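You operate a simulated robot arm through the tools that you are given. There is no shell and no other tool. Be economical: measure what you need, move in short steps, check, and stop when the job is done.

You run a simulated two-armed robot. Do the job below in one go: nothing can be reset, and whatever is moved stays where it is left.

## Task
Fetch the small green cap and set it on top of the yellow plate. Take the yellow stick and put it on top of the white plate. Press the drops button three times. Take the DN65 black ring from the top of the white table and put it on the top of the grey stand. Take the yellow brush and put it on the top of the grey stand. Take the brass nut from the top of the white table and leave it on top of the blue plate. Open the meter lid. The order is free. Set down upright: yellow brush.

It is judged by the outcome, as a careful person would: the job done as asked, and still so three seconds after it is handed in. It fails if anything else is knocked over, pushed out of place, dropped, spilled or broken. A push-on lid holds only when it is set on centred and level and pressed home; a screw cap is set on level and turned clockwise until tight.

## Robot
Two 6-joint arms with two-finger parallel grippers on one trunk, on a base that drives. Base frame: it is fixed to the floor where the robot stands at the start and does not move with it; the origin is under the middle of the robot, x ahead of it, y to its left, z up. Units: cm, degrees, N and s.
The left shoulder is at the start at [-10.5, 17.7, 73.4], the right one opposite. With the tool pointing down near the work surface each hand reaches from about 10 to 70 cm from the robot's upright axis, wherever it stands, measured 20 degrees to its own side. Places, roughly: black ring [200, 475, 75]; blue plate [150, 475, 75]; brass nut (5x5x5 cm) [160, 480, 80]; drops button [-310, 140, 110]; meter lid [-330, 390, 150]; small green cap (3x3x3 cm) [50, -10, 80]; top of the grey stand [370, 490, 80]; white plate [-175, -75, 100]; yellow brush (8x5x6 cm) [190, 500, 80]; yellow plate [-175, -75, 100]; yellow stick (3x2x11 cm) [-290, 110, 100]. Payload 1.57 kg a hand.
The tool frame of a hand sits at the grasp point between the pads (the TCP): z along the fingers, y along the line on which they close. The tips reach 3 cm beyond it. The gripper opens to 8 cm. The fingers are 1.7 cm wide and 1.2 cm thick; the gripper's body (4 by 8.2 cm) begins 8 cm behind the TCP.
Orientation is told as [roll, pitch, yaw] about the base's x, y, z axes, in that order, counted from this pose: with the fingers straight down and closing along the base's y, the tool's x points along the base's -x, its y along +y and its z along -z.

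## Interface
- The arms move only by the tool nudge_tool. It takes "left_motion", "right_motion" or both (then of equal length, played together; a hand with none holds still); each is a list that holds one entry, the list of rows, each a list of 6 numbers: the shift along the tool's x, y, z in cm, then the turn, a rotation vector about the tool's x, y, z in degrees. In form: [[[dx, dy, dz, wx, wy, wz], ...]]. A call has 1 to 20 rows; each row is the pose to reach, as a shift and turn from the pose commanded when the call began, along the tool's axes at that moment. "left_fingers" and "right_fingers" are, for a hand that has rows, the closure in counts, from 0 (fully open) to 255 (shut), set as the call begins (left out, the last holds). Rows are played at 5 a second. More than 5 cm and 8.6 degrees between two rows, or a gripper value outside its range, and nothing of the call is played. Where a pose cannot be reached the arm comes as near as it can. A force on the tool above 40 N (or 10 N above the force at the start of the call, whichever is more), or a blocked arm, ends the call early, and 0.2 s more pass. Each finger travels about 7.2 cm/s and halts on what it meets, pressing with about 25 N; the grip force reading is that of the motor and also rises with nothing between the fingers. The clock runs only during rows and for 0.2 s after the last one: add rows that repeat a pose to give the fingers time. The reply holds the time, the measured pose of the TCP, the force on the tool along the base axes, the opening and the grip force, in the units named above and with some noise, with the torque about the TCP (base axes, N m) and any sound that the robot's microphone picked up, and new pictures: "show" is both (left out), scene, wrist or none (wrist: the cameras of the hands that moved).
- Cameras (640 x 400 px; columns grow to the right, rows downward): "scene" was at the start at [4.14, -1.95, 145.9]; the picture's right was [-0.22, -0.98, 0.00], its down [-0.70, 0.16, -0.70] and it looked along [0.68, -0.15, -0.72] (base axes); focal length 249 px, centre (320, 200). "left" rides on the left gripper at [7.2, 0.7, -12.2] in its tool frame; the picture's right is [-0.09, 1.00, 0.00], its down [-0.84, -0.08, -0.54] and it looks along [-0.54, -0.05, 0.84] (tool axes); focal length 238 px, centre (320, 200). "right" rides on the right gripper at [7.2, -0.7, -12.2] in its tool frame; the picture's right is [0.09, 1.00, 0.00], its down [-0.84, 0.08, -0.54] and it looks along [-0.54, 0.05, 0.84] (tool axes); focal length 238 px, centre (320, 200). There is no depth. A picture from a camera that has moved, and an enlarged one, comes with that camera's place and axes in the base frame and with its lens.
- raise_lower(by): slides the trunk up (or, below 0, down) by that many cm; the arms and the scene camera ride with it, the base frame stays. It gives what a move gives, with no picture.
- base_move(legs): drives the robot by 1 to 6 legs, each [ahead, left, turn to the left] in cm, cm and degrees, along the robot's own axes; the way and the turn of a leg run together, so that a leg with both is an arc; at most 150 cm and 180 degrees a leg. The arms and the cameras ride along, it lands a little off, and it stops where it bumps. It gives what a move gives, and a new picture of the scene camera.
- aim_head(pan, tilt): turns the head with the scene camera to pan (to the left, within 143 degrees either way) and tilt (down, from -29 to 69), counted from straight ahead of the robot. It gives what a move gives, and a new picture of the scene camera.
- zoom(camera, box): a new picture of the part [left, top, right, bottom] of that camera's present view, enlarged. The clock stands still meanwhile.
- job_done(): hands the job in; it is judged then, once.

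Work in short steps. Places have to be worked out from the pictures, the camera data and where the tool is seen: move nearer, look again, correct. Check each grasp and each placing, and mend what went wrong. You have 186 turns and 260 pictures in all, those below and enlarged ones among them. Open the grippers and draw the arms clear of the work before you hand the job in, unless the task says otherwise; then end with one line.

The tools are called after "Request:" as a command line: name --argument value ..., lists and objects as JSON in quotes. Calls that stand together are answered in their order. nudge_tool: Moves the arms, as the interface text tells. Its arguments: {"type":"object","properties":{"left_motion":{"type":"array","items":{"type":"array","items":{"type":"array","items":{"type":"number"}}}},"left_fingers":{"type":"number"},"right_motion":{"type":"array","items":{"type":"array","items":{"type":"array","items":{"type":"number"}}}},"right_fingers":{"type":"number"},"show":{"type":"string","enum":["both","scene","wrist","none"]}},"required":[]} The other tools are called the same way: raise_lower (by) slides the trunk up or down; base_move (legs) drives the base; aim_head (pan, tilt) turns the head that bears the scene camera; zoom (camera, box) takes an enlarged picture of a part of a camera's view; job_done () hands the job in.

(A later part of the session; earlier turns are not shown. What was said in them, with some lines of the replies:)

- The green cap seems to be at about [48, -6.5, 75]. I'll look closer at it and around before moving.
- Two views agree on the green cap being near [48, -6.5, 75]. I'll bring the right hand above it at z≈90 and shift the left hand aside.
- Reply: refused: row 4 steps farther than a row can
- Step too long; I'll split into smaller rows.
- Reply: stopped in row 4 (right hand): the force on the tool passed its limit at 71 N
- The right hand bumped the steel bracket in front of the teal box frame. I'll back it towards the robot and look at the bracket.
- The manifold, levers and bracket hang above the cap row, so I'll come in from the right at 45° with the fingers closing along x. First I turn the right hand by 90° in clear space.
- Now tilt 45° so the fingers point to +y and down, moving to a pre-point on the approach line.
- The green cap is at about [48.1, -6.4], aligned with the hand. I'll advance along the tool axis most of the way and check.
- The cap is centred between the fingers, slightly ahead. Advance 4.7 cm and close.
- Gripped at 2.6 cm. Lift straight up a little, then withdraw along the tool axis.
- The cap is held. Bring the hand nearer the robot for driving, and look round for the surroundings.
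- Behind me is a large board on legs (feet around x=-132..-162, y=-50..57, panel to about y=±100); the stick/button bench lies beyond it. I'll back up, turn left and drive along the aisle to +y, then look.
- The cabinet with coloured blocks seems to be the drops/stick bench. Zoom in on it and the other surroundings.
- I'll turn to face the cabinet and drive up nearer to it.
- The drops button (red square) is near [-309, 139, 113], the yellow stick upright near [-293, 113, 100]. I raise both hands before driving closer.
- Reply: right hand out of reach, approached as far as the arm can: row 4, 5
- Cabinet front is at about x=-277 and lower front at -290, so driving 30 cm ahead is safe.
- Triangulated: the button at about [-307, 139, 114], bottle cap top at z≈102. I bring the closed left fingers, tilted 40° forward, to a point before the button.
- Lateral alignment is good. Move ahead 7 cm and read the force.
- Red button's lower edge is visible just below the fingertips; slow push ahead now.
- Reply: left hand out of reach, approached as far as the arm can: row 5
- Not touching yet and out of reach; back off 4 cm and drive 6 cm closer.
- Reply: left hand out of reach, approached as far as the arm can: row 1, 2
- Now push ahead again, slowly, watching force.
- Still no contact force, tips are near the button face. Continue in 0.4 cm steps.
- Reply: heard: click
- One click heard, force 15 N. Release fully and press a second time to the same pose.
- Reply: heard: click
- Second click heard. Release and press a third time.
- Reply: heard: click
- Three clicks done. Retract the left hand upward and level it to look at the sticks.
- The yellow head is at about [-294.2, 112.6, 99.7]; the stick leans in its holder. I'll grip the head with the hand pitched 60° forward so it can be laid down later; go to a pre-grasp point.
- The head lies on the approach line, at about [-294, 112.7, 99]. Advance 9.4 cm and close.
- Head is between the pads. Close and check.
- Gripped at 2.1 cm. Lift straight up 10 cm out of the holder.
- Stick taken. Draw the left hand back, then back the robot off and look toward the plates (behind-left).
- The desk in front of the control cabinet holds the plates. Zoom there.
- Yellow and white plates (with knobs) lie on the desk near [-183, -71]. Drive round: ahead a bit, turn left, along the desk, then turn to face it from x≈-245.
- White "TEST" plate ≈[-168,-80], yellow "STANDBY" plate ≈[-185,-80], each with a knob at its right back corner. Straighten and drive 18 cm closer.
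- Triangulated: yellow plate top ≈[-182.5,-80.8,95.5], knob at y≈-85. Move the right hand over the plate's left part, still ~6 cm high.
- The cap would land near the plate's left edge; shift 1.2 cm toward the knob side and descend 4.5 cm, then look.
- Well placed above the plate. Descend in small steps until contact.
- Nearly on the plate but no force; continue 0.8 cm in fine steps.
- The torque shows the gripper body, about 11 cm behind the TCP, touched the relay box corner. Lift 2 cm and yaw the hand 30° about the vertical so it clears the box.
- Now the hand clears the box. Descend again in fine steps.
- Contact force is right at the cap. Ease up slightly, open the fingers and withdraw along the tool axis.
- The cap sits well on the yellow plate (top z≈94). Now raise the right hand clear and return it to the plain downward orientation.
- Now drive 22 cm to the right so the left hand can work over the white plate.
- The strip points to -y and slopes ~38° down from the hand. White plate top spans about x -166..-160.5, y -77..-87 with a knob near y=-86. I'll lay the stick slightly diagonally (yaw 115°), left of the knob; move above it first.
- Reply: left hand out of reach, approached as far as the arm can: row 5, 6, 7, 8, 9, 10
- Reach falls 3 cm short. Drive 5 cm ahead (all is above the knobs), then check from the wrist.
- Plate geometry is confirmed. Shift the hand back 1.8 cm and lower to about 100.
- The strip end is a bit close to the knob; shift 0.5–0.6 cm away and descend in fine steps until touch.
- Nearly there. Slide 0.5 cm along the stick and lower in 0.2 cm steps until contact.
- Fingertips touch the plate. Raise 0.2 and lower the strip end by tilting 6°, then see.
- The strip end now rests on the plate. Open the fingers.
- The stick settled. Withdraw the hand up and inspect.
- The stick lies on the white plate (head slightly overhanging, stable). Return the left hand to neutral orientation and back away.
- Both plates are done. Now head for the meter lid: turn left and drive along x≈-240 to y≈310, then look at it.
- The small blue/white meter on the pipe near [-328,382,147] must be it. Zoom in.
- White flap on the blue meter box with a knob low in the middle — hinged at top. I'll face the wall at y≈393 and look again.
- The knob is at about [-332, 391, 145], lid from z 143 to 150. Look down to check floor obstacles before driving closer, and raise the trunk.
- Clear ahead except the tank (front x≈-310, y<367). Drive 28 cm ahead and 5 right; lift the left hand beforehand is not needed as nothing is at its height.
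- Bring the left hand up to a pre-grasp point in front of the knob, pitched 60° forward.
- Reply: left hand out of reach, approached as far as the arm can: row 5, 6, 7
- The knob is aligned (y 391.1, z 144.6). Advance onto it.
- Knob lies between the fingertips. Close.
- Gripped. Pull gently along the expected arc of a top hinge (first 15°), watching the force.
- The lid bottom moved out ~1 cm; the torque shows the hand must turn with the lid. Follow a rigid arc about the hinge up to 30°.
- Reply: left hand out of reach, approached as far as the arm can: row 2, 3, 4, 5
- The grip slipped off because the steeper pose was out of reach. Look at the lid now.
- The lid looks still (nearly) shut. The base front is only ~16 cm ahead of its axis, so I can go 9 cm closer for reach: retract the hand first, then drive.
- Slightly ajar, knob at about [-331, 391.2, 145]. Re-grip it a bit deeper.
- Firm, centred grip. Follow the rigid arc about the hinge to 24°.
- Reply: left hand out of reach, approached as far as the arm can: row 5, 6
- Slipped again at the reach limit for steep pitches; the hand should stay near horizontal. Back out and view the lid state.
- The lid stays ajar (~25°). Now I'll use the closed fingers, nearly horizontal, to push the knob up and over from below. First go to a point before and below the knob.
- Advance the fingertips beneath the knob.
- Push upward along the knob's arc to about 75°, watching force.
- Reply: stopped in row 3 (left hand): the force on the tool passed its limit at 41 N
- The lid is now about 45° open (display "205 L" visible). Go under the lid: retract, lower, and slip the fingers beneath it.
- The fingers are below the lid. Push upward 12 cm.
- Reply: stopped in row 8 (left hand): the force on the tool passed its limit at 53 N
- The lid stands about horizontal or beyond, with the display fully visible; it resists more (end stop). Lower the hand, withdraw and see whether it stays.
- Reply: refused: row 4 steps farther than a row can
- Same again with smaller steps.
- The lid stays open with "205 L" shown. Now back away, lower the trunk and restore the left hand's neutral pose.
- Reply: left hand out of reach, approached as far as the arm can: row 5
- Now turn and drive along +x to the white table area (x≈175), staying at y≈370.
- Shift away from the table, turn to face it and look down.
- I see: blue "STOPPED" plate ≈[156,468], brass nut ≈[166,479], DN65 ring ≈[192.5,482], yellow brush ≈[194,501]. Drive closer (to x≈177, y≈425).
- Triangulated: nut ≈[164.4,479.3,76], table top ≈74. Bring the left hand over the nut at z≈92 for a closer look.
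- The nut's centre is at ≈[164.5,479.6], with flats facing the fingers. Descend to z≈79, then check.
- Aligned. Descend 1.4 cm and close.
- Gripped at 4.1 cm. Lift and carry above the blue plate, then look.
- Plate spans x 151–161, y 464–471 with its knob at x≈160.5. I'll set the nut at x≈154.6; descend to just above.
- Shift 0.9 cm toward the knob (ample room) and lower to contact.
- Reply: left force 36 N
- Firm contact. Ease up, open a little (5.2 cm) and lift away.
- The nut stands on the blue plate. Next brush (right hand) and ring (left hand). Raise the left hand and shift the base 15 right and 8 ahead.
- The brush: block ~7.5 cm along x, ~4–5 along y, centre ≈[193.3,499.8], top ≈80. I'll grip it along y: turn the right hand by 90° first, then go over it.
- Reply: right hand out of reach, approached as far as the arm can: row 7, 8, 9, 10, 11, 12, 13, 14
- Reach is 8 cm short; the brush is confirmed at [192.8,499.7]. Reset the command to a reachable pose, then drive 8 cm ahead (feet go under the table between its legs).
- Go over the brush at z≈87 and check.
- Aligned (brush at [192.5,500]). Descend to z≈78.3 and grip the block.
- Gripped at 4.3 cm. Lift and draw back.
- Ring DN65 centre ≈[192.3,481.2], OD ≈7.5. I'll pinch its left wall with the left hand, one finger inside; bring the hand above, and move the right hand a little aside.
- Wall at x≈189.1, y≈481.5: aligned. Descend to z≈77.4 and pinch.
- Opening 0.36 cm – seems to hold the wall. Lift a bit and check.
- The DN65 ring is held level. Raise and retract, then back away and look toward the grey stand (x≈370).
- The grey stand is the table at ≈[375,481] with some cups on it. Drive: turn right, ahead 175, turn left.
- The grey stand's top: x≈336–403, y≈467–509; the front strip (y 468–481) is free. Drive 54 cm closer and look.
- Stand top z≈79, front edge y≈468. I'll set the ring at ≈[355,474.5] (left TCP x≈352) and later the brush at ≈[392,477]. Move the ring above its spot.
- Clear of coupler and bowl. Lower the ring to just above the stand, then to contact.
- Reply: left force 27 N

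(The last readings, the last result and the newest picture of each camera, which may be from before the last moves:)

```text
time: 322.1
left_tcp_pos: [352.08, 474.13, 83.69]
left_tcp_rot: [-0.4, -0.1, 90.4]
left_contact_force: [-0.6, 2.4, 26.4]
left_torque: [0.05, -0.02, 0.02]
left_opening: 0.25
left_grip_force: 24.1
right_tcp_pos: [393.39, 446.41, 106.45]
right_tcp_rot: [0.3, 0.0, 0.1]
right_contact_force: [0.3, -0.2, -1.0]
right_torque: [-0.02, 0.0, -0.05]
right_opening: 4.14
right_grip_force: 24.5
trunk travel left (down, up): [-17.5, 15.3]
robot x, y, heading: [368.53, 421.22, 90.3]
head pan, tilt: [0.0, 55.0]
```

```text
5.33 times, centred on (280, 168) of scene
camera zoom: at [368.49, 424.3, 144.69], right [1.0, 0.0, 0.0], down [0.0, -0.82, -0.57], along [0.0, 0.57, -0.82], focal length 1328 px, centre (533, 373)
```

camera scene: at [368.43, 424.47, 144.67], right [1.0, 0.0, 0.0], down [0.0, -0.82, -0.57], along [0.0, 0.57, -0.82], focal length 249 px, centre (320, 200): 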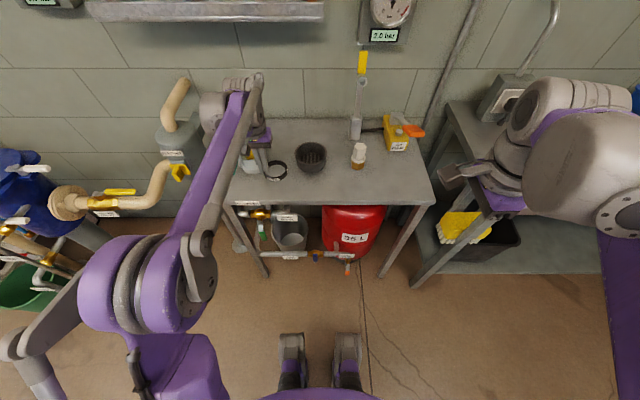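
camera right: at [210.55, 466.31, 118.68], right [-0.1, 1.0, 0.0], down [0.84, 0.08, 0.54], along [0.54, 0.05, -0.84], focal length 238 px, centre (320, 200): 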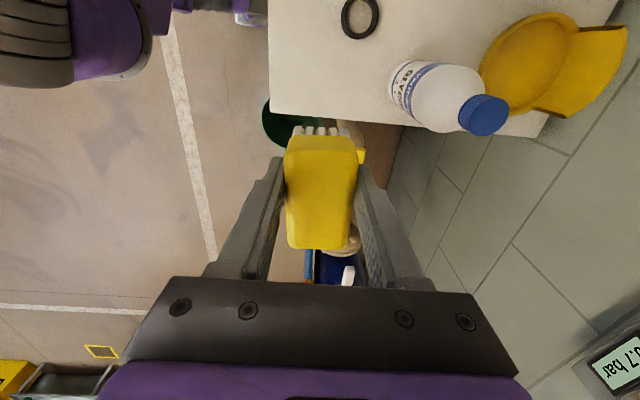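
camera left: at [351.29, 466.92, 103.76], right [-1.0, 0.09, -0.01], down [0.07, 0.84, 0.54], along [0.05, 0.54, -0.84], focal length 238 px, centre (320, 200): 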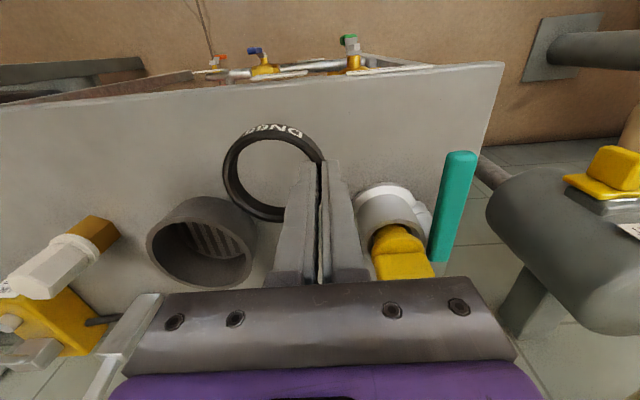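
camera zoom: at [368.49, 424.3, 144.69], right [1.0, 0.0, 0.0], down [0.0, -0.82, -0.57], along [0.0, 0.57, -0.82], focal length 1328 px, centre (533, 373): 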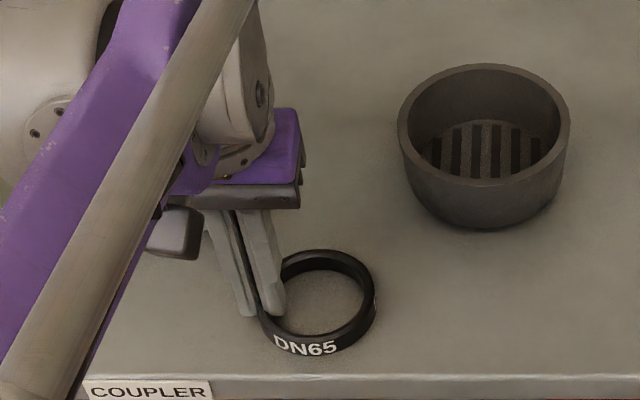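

Contact. Ease up and open the fingers slightly, then lift straight up.

Request:
nudge_tool --left_motion '[[[0, 0, -0.2, 0, 0, 0], [0, 0, -0.2, 0, 0, 0], [0, 0, -0.2, 0, 0, 0]]]' --left_fingers 180 --show "none"

Request:
nudge_tool --left_motion '[[[0, 0, -1.5, 0, 0, 0], [0, 0, -4, 0, 0, 0], [0, 0, -8, 0, 0, 0], [2, 0, -12, 0, 0, 0], [5, 0, -16, 0, 0, 0], [9, 1, -18, 0, 0, 0], [13, 3, -20, 0, 0, 0]]]' --show "scene"

Request:
zoom --camera "scene" --box '[220, 120, 420, 240]'

```text
time: 322.9
left_tcp_pos: [351.9, 474.32, 83.68]
left_tcp_rot: [-0.4, 0.0, 90.4]
left_contact_force: [0.1, -0.2, 0.3]
left_torque: [-0.01, 0.0, 0.01]
left_opening: 2.34
left_grip_force: 0.1
right_tcp_pos: [393.37, 446.46, 106.39]
right_tcp_rot: [0.1, 0.0, 0.1]
right_contact_force: [0.6, 0.6, 0.5]
right_torque: [0.01, 0.02, 0.0]
right_opening: 4.17
right_grip_force: 25.5
trunk travel left (down, up): [-17.5, 15.3]
robot x, y, heading: [368.35, 421.08, 90.0]
head pan, tilt: [0.0, 55.0]
```

```text
time: 324.5
left_tcp_pos: [349.0, 461.45, 103.68]
left_tcp_rot: [-0.6, -0.2, 90.5]
left_contact_force: [-1.2, -0.4, -0.1]
left_torque: [0.01, 0.0, 0.02]
left_opening: 2.37
left_grip_force: 0.1
right_tcp_pos: [393.51, 446.42, 106.45]
right_tcp_rot: [0.3, 0.0, 0.2]
right_contact_force: [-0.5, -0.1, -0.7]
right_torque: [0.03, 0.03, 0.02]
right_opening: 4.15
right_grip_force: 24.9
trunk travel left (down, up): [-17.5, 15.3]
robot x, y, heading: [368.39, 421.52, 90.1]
head pan, tilt: [0.0, 55.0]
camera scene: at [368.41, 424.33, 144.67], right [1.0, 0.0, 0.0], down [0.0, -0.82, -0.57], along [0.0, 0.57, -0.82], focal length 249 px, centre (320, 200)
```

scene: 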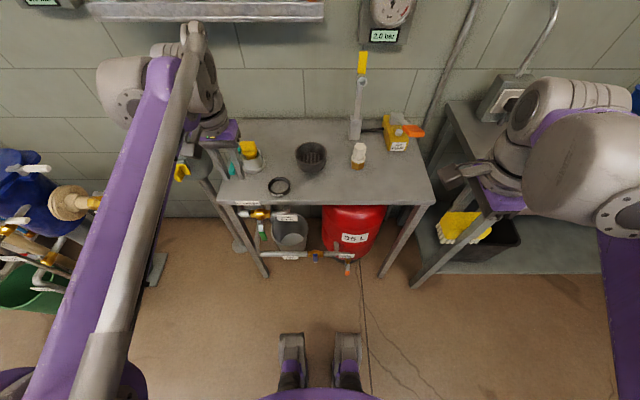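

```text
3.20 times, centred on (320, 180) of scene
camera zoom: at [368.41, 424.33, 144.67], right [1.0, 0.0, 0.0], down [0.0, -0.82, -0.57], along [0.0, 0.57, -0.82], focal length 797 px, centre (320, 264)
```

zoom: 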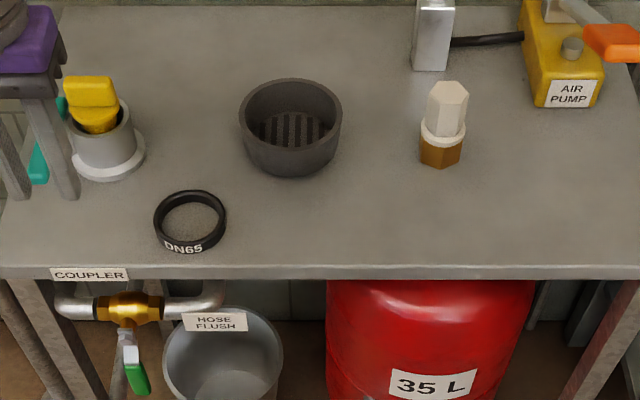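

The ring sits on the stand. Now bring the brush over ≈[390,476.5], right front of the stand.

Request:
nudge_tool --right_motion '[[[0.5, 4, 0, 0, 0, 0], [1, 8, 0, 0, 0, 0], [1.5, 12, 0, 0, 0, 0], [2, 16, 1, 0, 0, 0], [2.5, 20, 3, 0, 0, 0], [3.5, 24, 6, 0, 0, 0], [4.5, 27, 9, 0, 0, 0], [4.5, 30, 12, 0, 0, 0], [4.5, 30, 15, 0, 0, 0], [4.5, 30, 17, 0, 0, 0], [4.5, 30, 17, 0, 0, 0]]]' --show "wrist"

Request:
zoom --camera "scene" --box '[320, 110, 440, 220]'

```text
refused: row 6 steps farther than a row can; nothing moved
```

```text
3.64 times, centred on (380, 165) of scene
camera zoom: at [368.41, 424.33, 144.67], right [1.0, 0.0, 0.0], down [0.0, -0.82, -0.57], along [0.0, 0.57, -0.82], focal length 906 px, centre (102, 327)
```

zoom: 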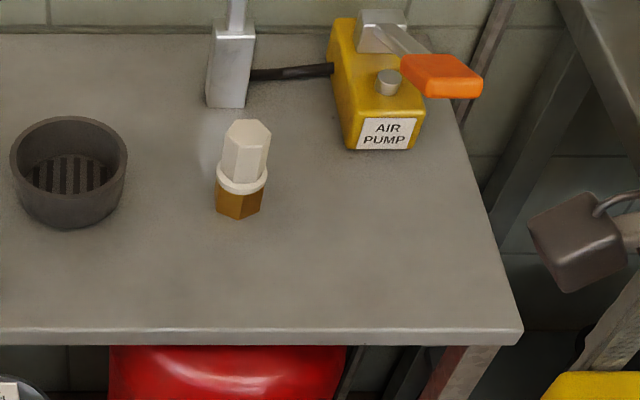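

Split into smaller rows.

Request:
nudge_tool --right_motion '[[[0.5, 4, 0, 0, 0, 0], [1, 8, 0, 0, 0, 0], [1.5, 12, 0, 0, 0, 0], [2, 16, 1, 0, 0, 0], [2.5, 19, 3, 0, 0, 0], [3, 22, 5, 0, 0, 0], [3.5, 25, 7, 0, 0, 0], [4, 28, 9, 0, 0, 0], [4.5, 30, 12, 0, 0, 0], [4.5, 30, 15, 0, 0, 0], [4.5, 30, 17, 0, 0, 0], [4.5, 30, 17, 0, 0, 0]]]' --show "wrist"

Request:
zoom --camera "scene" --box '[320, 110, 440, 220]'

```text
time: 327.1
left_tcp_pos: [348.86, 461.5, 103.54]
left_tcp_rot: [-0.4, -0.1, 90.4]
left_contact_force: [0.9, 0.1, -0.7]
left_torque: [0.0, -0.01, 0.01]
left_opening: 2.33
left_grip_force: 0.0
right_tcp_pos: [388.85, 476.64, 89.69]
right_tcp_rot: [0.2, 0.0, 0.2]
right_contact_force: [0.2, -0.2, -0.1]
right_torque: [0.0, -0.02, -0.02]
right_opening: 4.16
right_grip_force: 24.8
trunk travel left (down, up): [-17.5, 15.3]
robot x, y, heading: [368.5, 421.37, 90.2]
head pan, tilt: [0.0, 55.0]
camera right: at [381.77, 475.76, 101.92], right [-0.1, 1.0, 0.0], down [0.84, 0.08, 0.54], along [0.54, 0.06, -0.84], focal length 238 px, centre (320, 200)
```

right: 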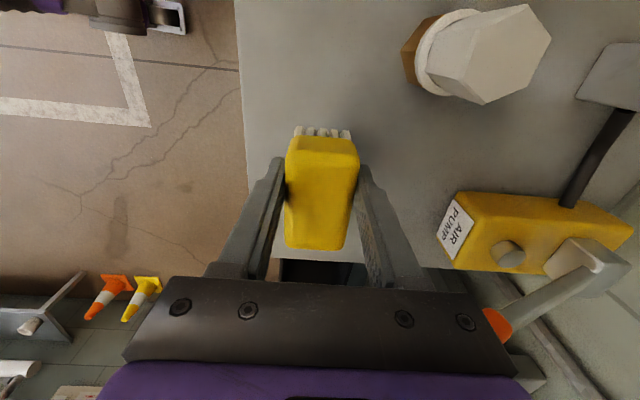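

```text
3.64 times, centred on (380, 165) of scene
camera zoom: at [368.43, 424.45, 144.67], right [1.0, 0.0, 0.0], down [0.0, -0.82, -0.57], along [0.0, 0.57, -0.82], focal length 906 px, centre (102, 327)
```

zoom: 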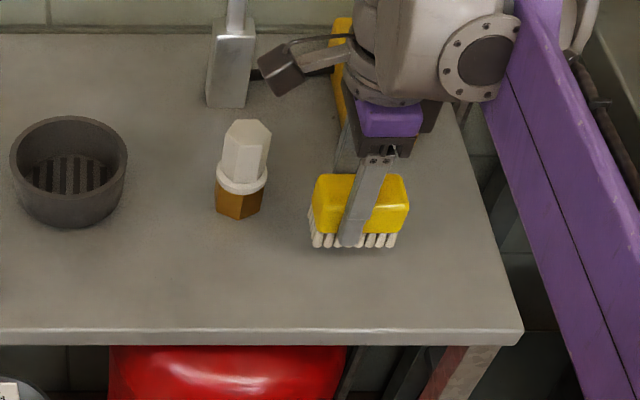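

Good spot. Lower to contact in small steps.

Request:
nudge_tool --right_motion '[[[0, 0, 2, 0, 0, 0], [0, 0, 3.8, 0, 0, 0], [0, 0, 4.5, 0, 0, 0], [0, 0, 5, 0, 0, 0], [0, 0, 5.3, 0, 0, 0]]]' --show "none"

Request:
zoom --camera "scene" --box '[350, 140, 430, 200]'

```text
time: 328.3
left_tcp_pos: [348.87, 461.41, 103.59]
left_tcp_rot: [-0.5, -0.2, 90.5]
left_contact_force: [0.1, 0.1, 0.0]
left_torque: [-0.01, 0.0, 0.01]
left_opening: 2.37
left_grip_force: 0.0
right_tcp_pos: [388.85, 476.67, 84.48]
right_tcp_rot: [0.2, 0.0, 0.2]
right_contact_force: [2.7, 4.3, 24.1]
right_torque: [-0.11, 0.04, 0.0]
right_opening: 4.21
right_grip_force: 24.8
trunk travel left (down, up): [-17.5, 15.3]
robot x, y, heading: [368.28, 421.16, 90.0]
head pan, tilt: [0.0, 55.0]
```

```text
6.67 times, centred on (390, 170) of scene
camera zoom: at [368.39, 424.33, 144.69], right [1.0, 0.0, 0.0], down [0.0, -0.82, -0.57], along [0.0, 0.57, -0.82], focal length 1660 px, centre (-147, 400)
```

zoom: 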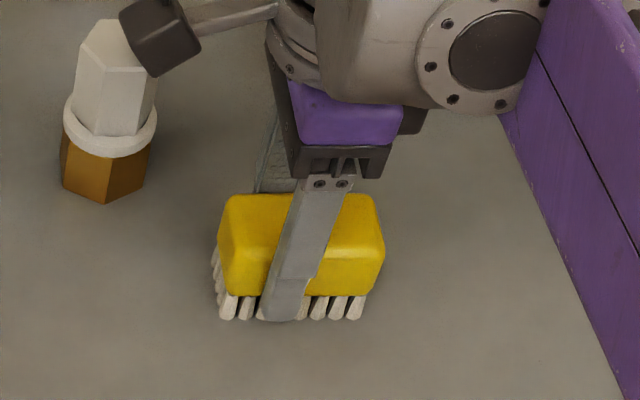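

Contact with small torque, brush upright. Ease, open to ~6 cm and lift.

Request:
nudge_tool --right_motion '[[[0, 0, -0.1, 0, 0, 0], [0, 0, -0.1, 0, 0, 0], [0, 0, -0.1, 0, 0, 0]]]' --right_fingers 60 --show "none"

Request:
nudge_tool --right_motion '[[[0, 0, -1.5, 0, 0, 0], [0, 0, -4, 0, 0, 0], [0, 0, -8, 0, 0, 0], [0, -2, -12, 0, 0, 0], [-1, -5, -15, 0, 0, 0], [-2, -9, -18, 0, 0, 0], [-2, -13, -20, 0, 0, 0], [-2, -17, -22, 0, 0, 0]]]' --show "scene"

Request:
zoom --camera "scene" --box '[220, 110, 440, 230]'

```text
time: 329.1
left_tcp_pos: [348.93, 461.58, 103.4]
left_tcp_rot: [-0.4, -0.1, 90.3]
left_contact_force: [0.1, 0.7, 0.7]
left_torque: [0.01, 0.01, 0.01]
left_opening: 2.37
left_grip_force: 0.0
right_tcp_pos: [388.86, 476.7, 84.58]
right_tcp_rot: [0.1, 0.0, 0.2]
right_contact_force: [0.1, 0.5, 0.3]
right_torque: [0.01, -0.02, -0.01]
right_opening: 6.11
right_grip_force: 0.1
trunk travel left (down, up): [-17.5, 15.3]
robot x, y, heading: [368.51, 420.9, 90.0]
head pan, tilt: [0.0, 55.0]
```

```text
refused: row 6 steps farther than a row can; nothing moved
```

```text
2.91 times, centred on (330, 170) of scene
camera zoom: at [368.42, 424.45, 144.67], right [1.0, 0.0, 0.0], down [0.0, -0.82, -0.57], along [0.0, 0.57, -0.82], focal length 724 px, centre (291, 287)
```

zoom: 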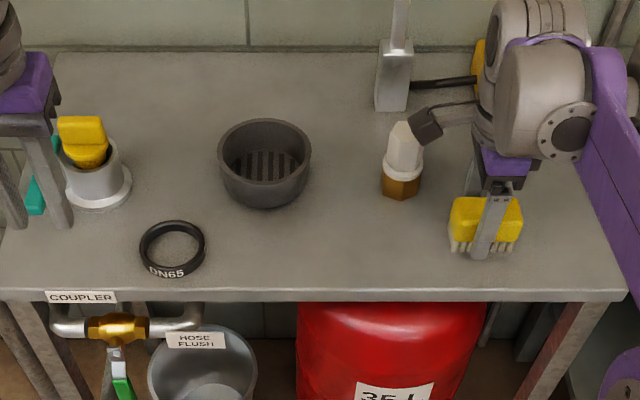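

Released; now lift with smaller steps.

Request:
nudge_tool --right_motion '[[[0, 0, -1.5, 0, 0, 0], [0, 0, -4, 0, 0, 0], [0, 0, -8, 0, 0, 0], [0, -2, -11, 0, 0, 0], [-1, -4, -14, 0, 0, 0], [-2, -7, -17, 0, 0, 0], [-2, -10, -19, 0, 0, 0], [-2, -13, -21, 0, 0, 0], [-2, -16, -22, 0, 0, 0]]]' --show "none"

Request:
base_move --legs '[[-35, 0, 0]]'

Request:
zoom --camera "scene" --box '[200, 60, 440, 200]'

```text
time: 331.1
left_tcp_pos: [348.89, 461.33, 103.44]
left_tcp_rot: [-0.3, -0.1, 90.5]
left_contact_force: [0.3, 0.6, -0.5]
left_torque: [0.01, 0.0, 0.0]
left_opening: 2.36
left_grip_force: 0.1
right_tcp_pos: [390.77, 460.63, 106.39]
right_tcp_rot: [0.3, 0.0, 0.2]
right_contact_force: [-0.5, -0.4, -0.2]
right_torque: [-0.05, -0.02, -0.04]
right_opening: 6.11
right_grip_force: 0.1
trunk travel left (down, up): [-17.5, 15.3]
robot x, y, heading: [368.6, 421.2, 89.8]
head pan, tilt: [0.0, 55.0]
```

```text
time: 333.4
left_tcp_pos: [349.14, 425.53, 103.62]
left_tcp_rot: [-0.4, -0.1, 90.2]
left_contact_force: [-0.2, 0.1, -0.1]
left_torque: [0.01, 0.0, -0.01]
left_opening: 2.37
left_grip_force: 0.0
right_tcp_pos: [390.83, 424.5, 106.27]
right_tcp_rot: [0.2, 0.1, 0.0]
right_contact_force: [-0.5, -0.7, 0.4]
right_torque: [0.0, 0.0, 0.0]
right_opening: 6.13
right_grip_force: 0.0
trunk travel left (down, up): [-17.5, 15.3]
robot x, y, heading: [368.46, 385.31, 90.1]
head pan, tilt: [0.0, 55.0]
camera scene: at [368.45, 388.36, 144.67], right [1.0, 0.0, 0.0], down [0.0, -0.82, -0.57], along [0.0, 0.57, -0.82], focal length 249 px, centre (320, 200)
```

scene: 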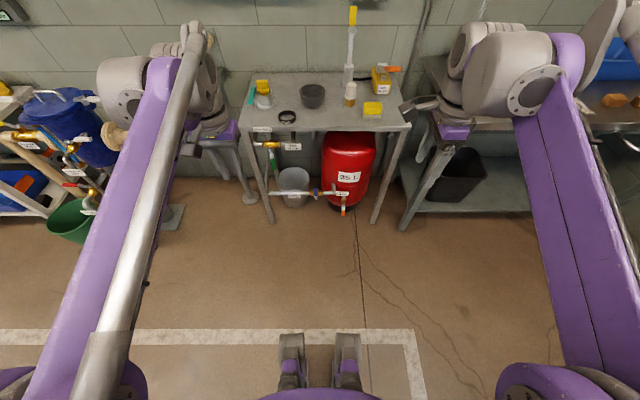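

```text
2.67 times, centred on (320, 130) of scene
camera zoom: at [368.45, 388.36, 144.67], right [1.0, 0.0, 0.0], down [0.0, -0.82, -0.57], along [0.0, 0.57, -0.82], focal length 664 px, centre (320, 387)
```

zoom: 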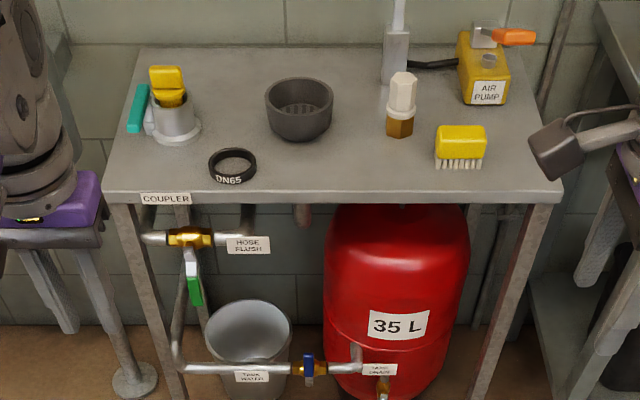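

Brush stands upright and the ring lies on the grey stand. Open both grippers and finish.

Request:
nudge_tool --left_motion '[[[0, 0, 0, 0, 0, 0], [0, 0, 0, 0, 0, 0], [0, 0, 0, 0, 0, 0]]]' --right_motion '[[[0, 0, 0, 0, 0, 0], [0, 0, 0, 0, 0, 0], [0, 0, 0, 0, 0, 0]]]' --left_fingers 0 --right_fingers 0 --show "none"

Request:
job_done

```text
time: 334.2
left_tcp_pos: [348.94, 425.61, 103.5]
left_tcp_rot: [-0.5, -0.1, 90.4]
left_contact_force: [-0.2, 0.1, -0.1]
left_torque: [0.0, -0.04, 0.02]
left_opening: 8.02
left_grip_force: 0.1
right_tcp_pos: [390.85, 424.57, 106.21]
right_tcp_rot: [0.2, 0.1, 0.0]
right_contact_force: [-0.2, 0.4, 0.2]
right_torque: [0.0, 0.01, -0.02]
right_opening: 8.01
right_grip_force: 0.0
trunk travel left (down, up): [-17.5, 15.3]
robot x, y, heading: [368.41, 384.85, 90.2]
head pan, tilt: [0.0, 55.0]
```

```text
The job is handed in.
```

I did all seven tasks and handed the job in: the drops button clicked three times, the brush stands upright, the meter lid stays open at about horizontal, and the stick lies on the white plate with its head slightly over the edge; early on the right hand bumped a fixed bracket, with no visible damage.
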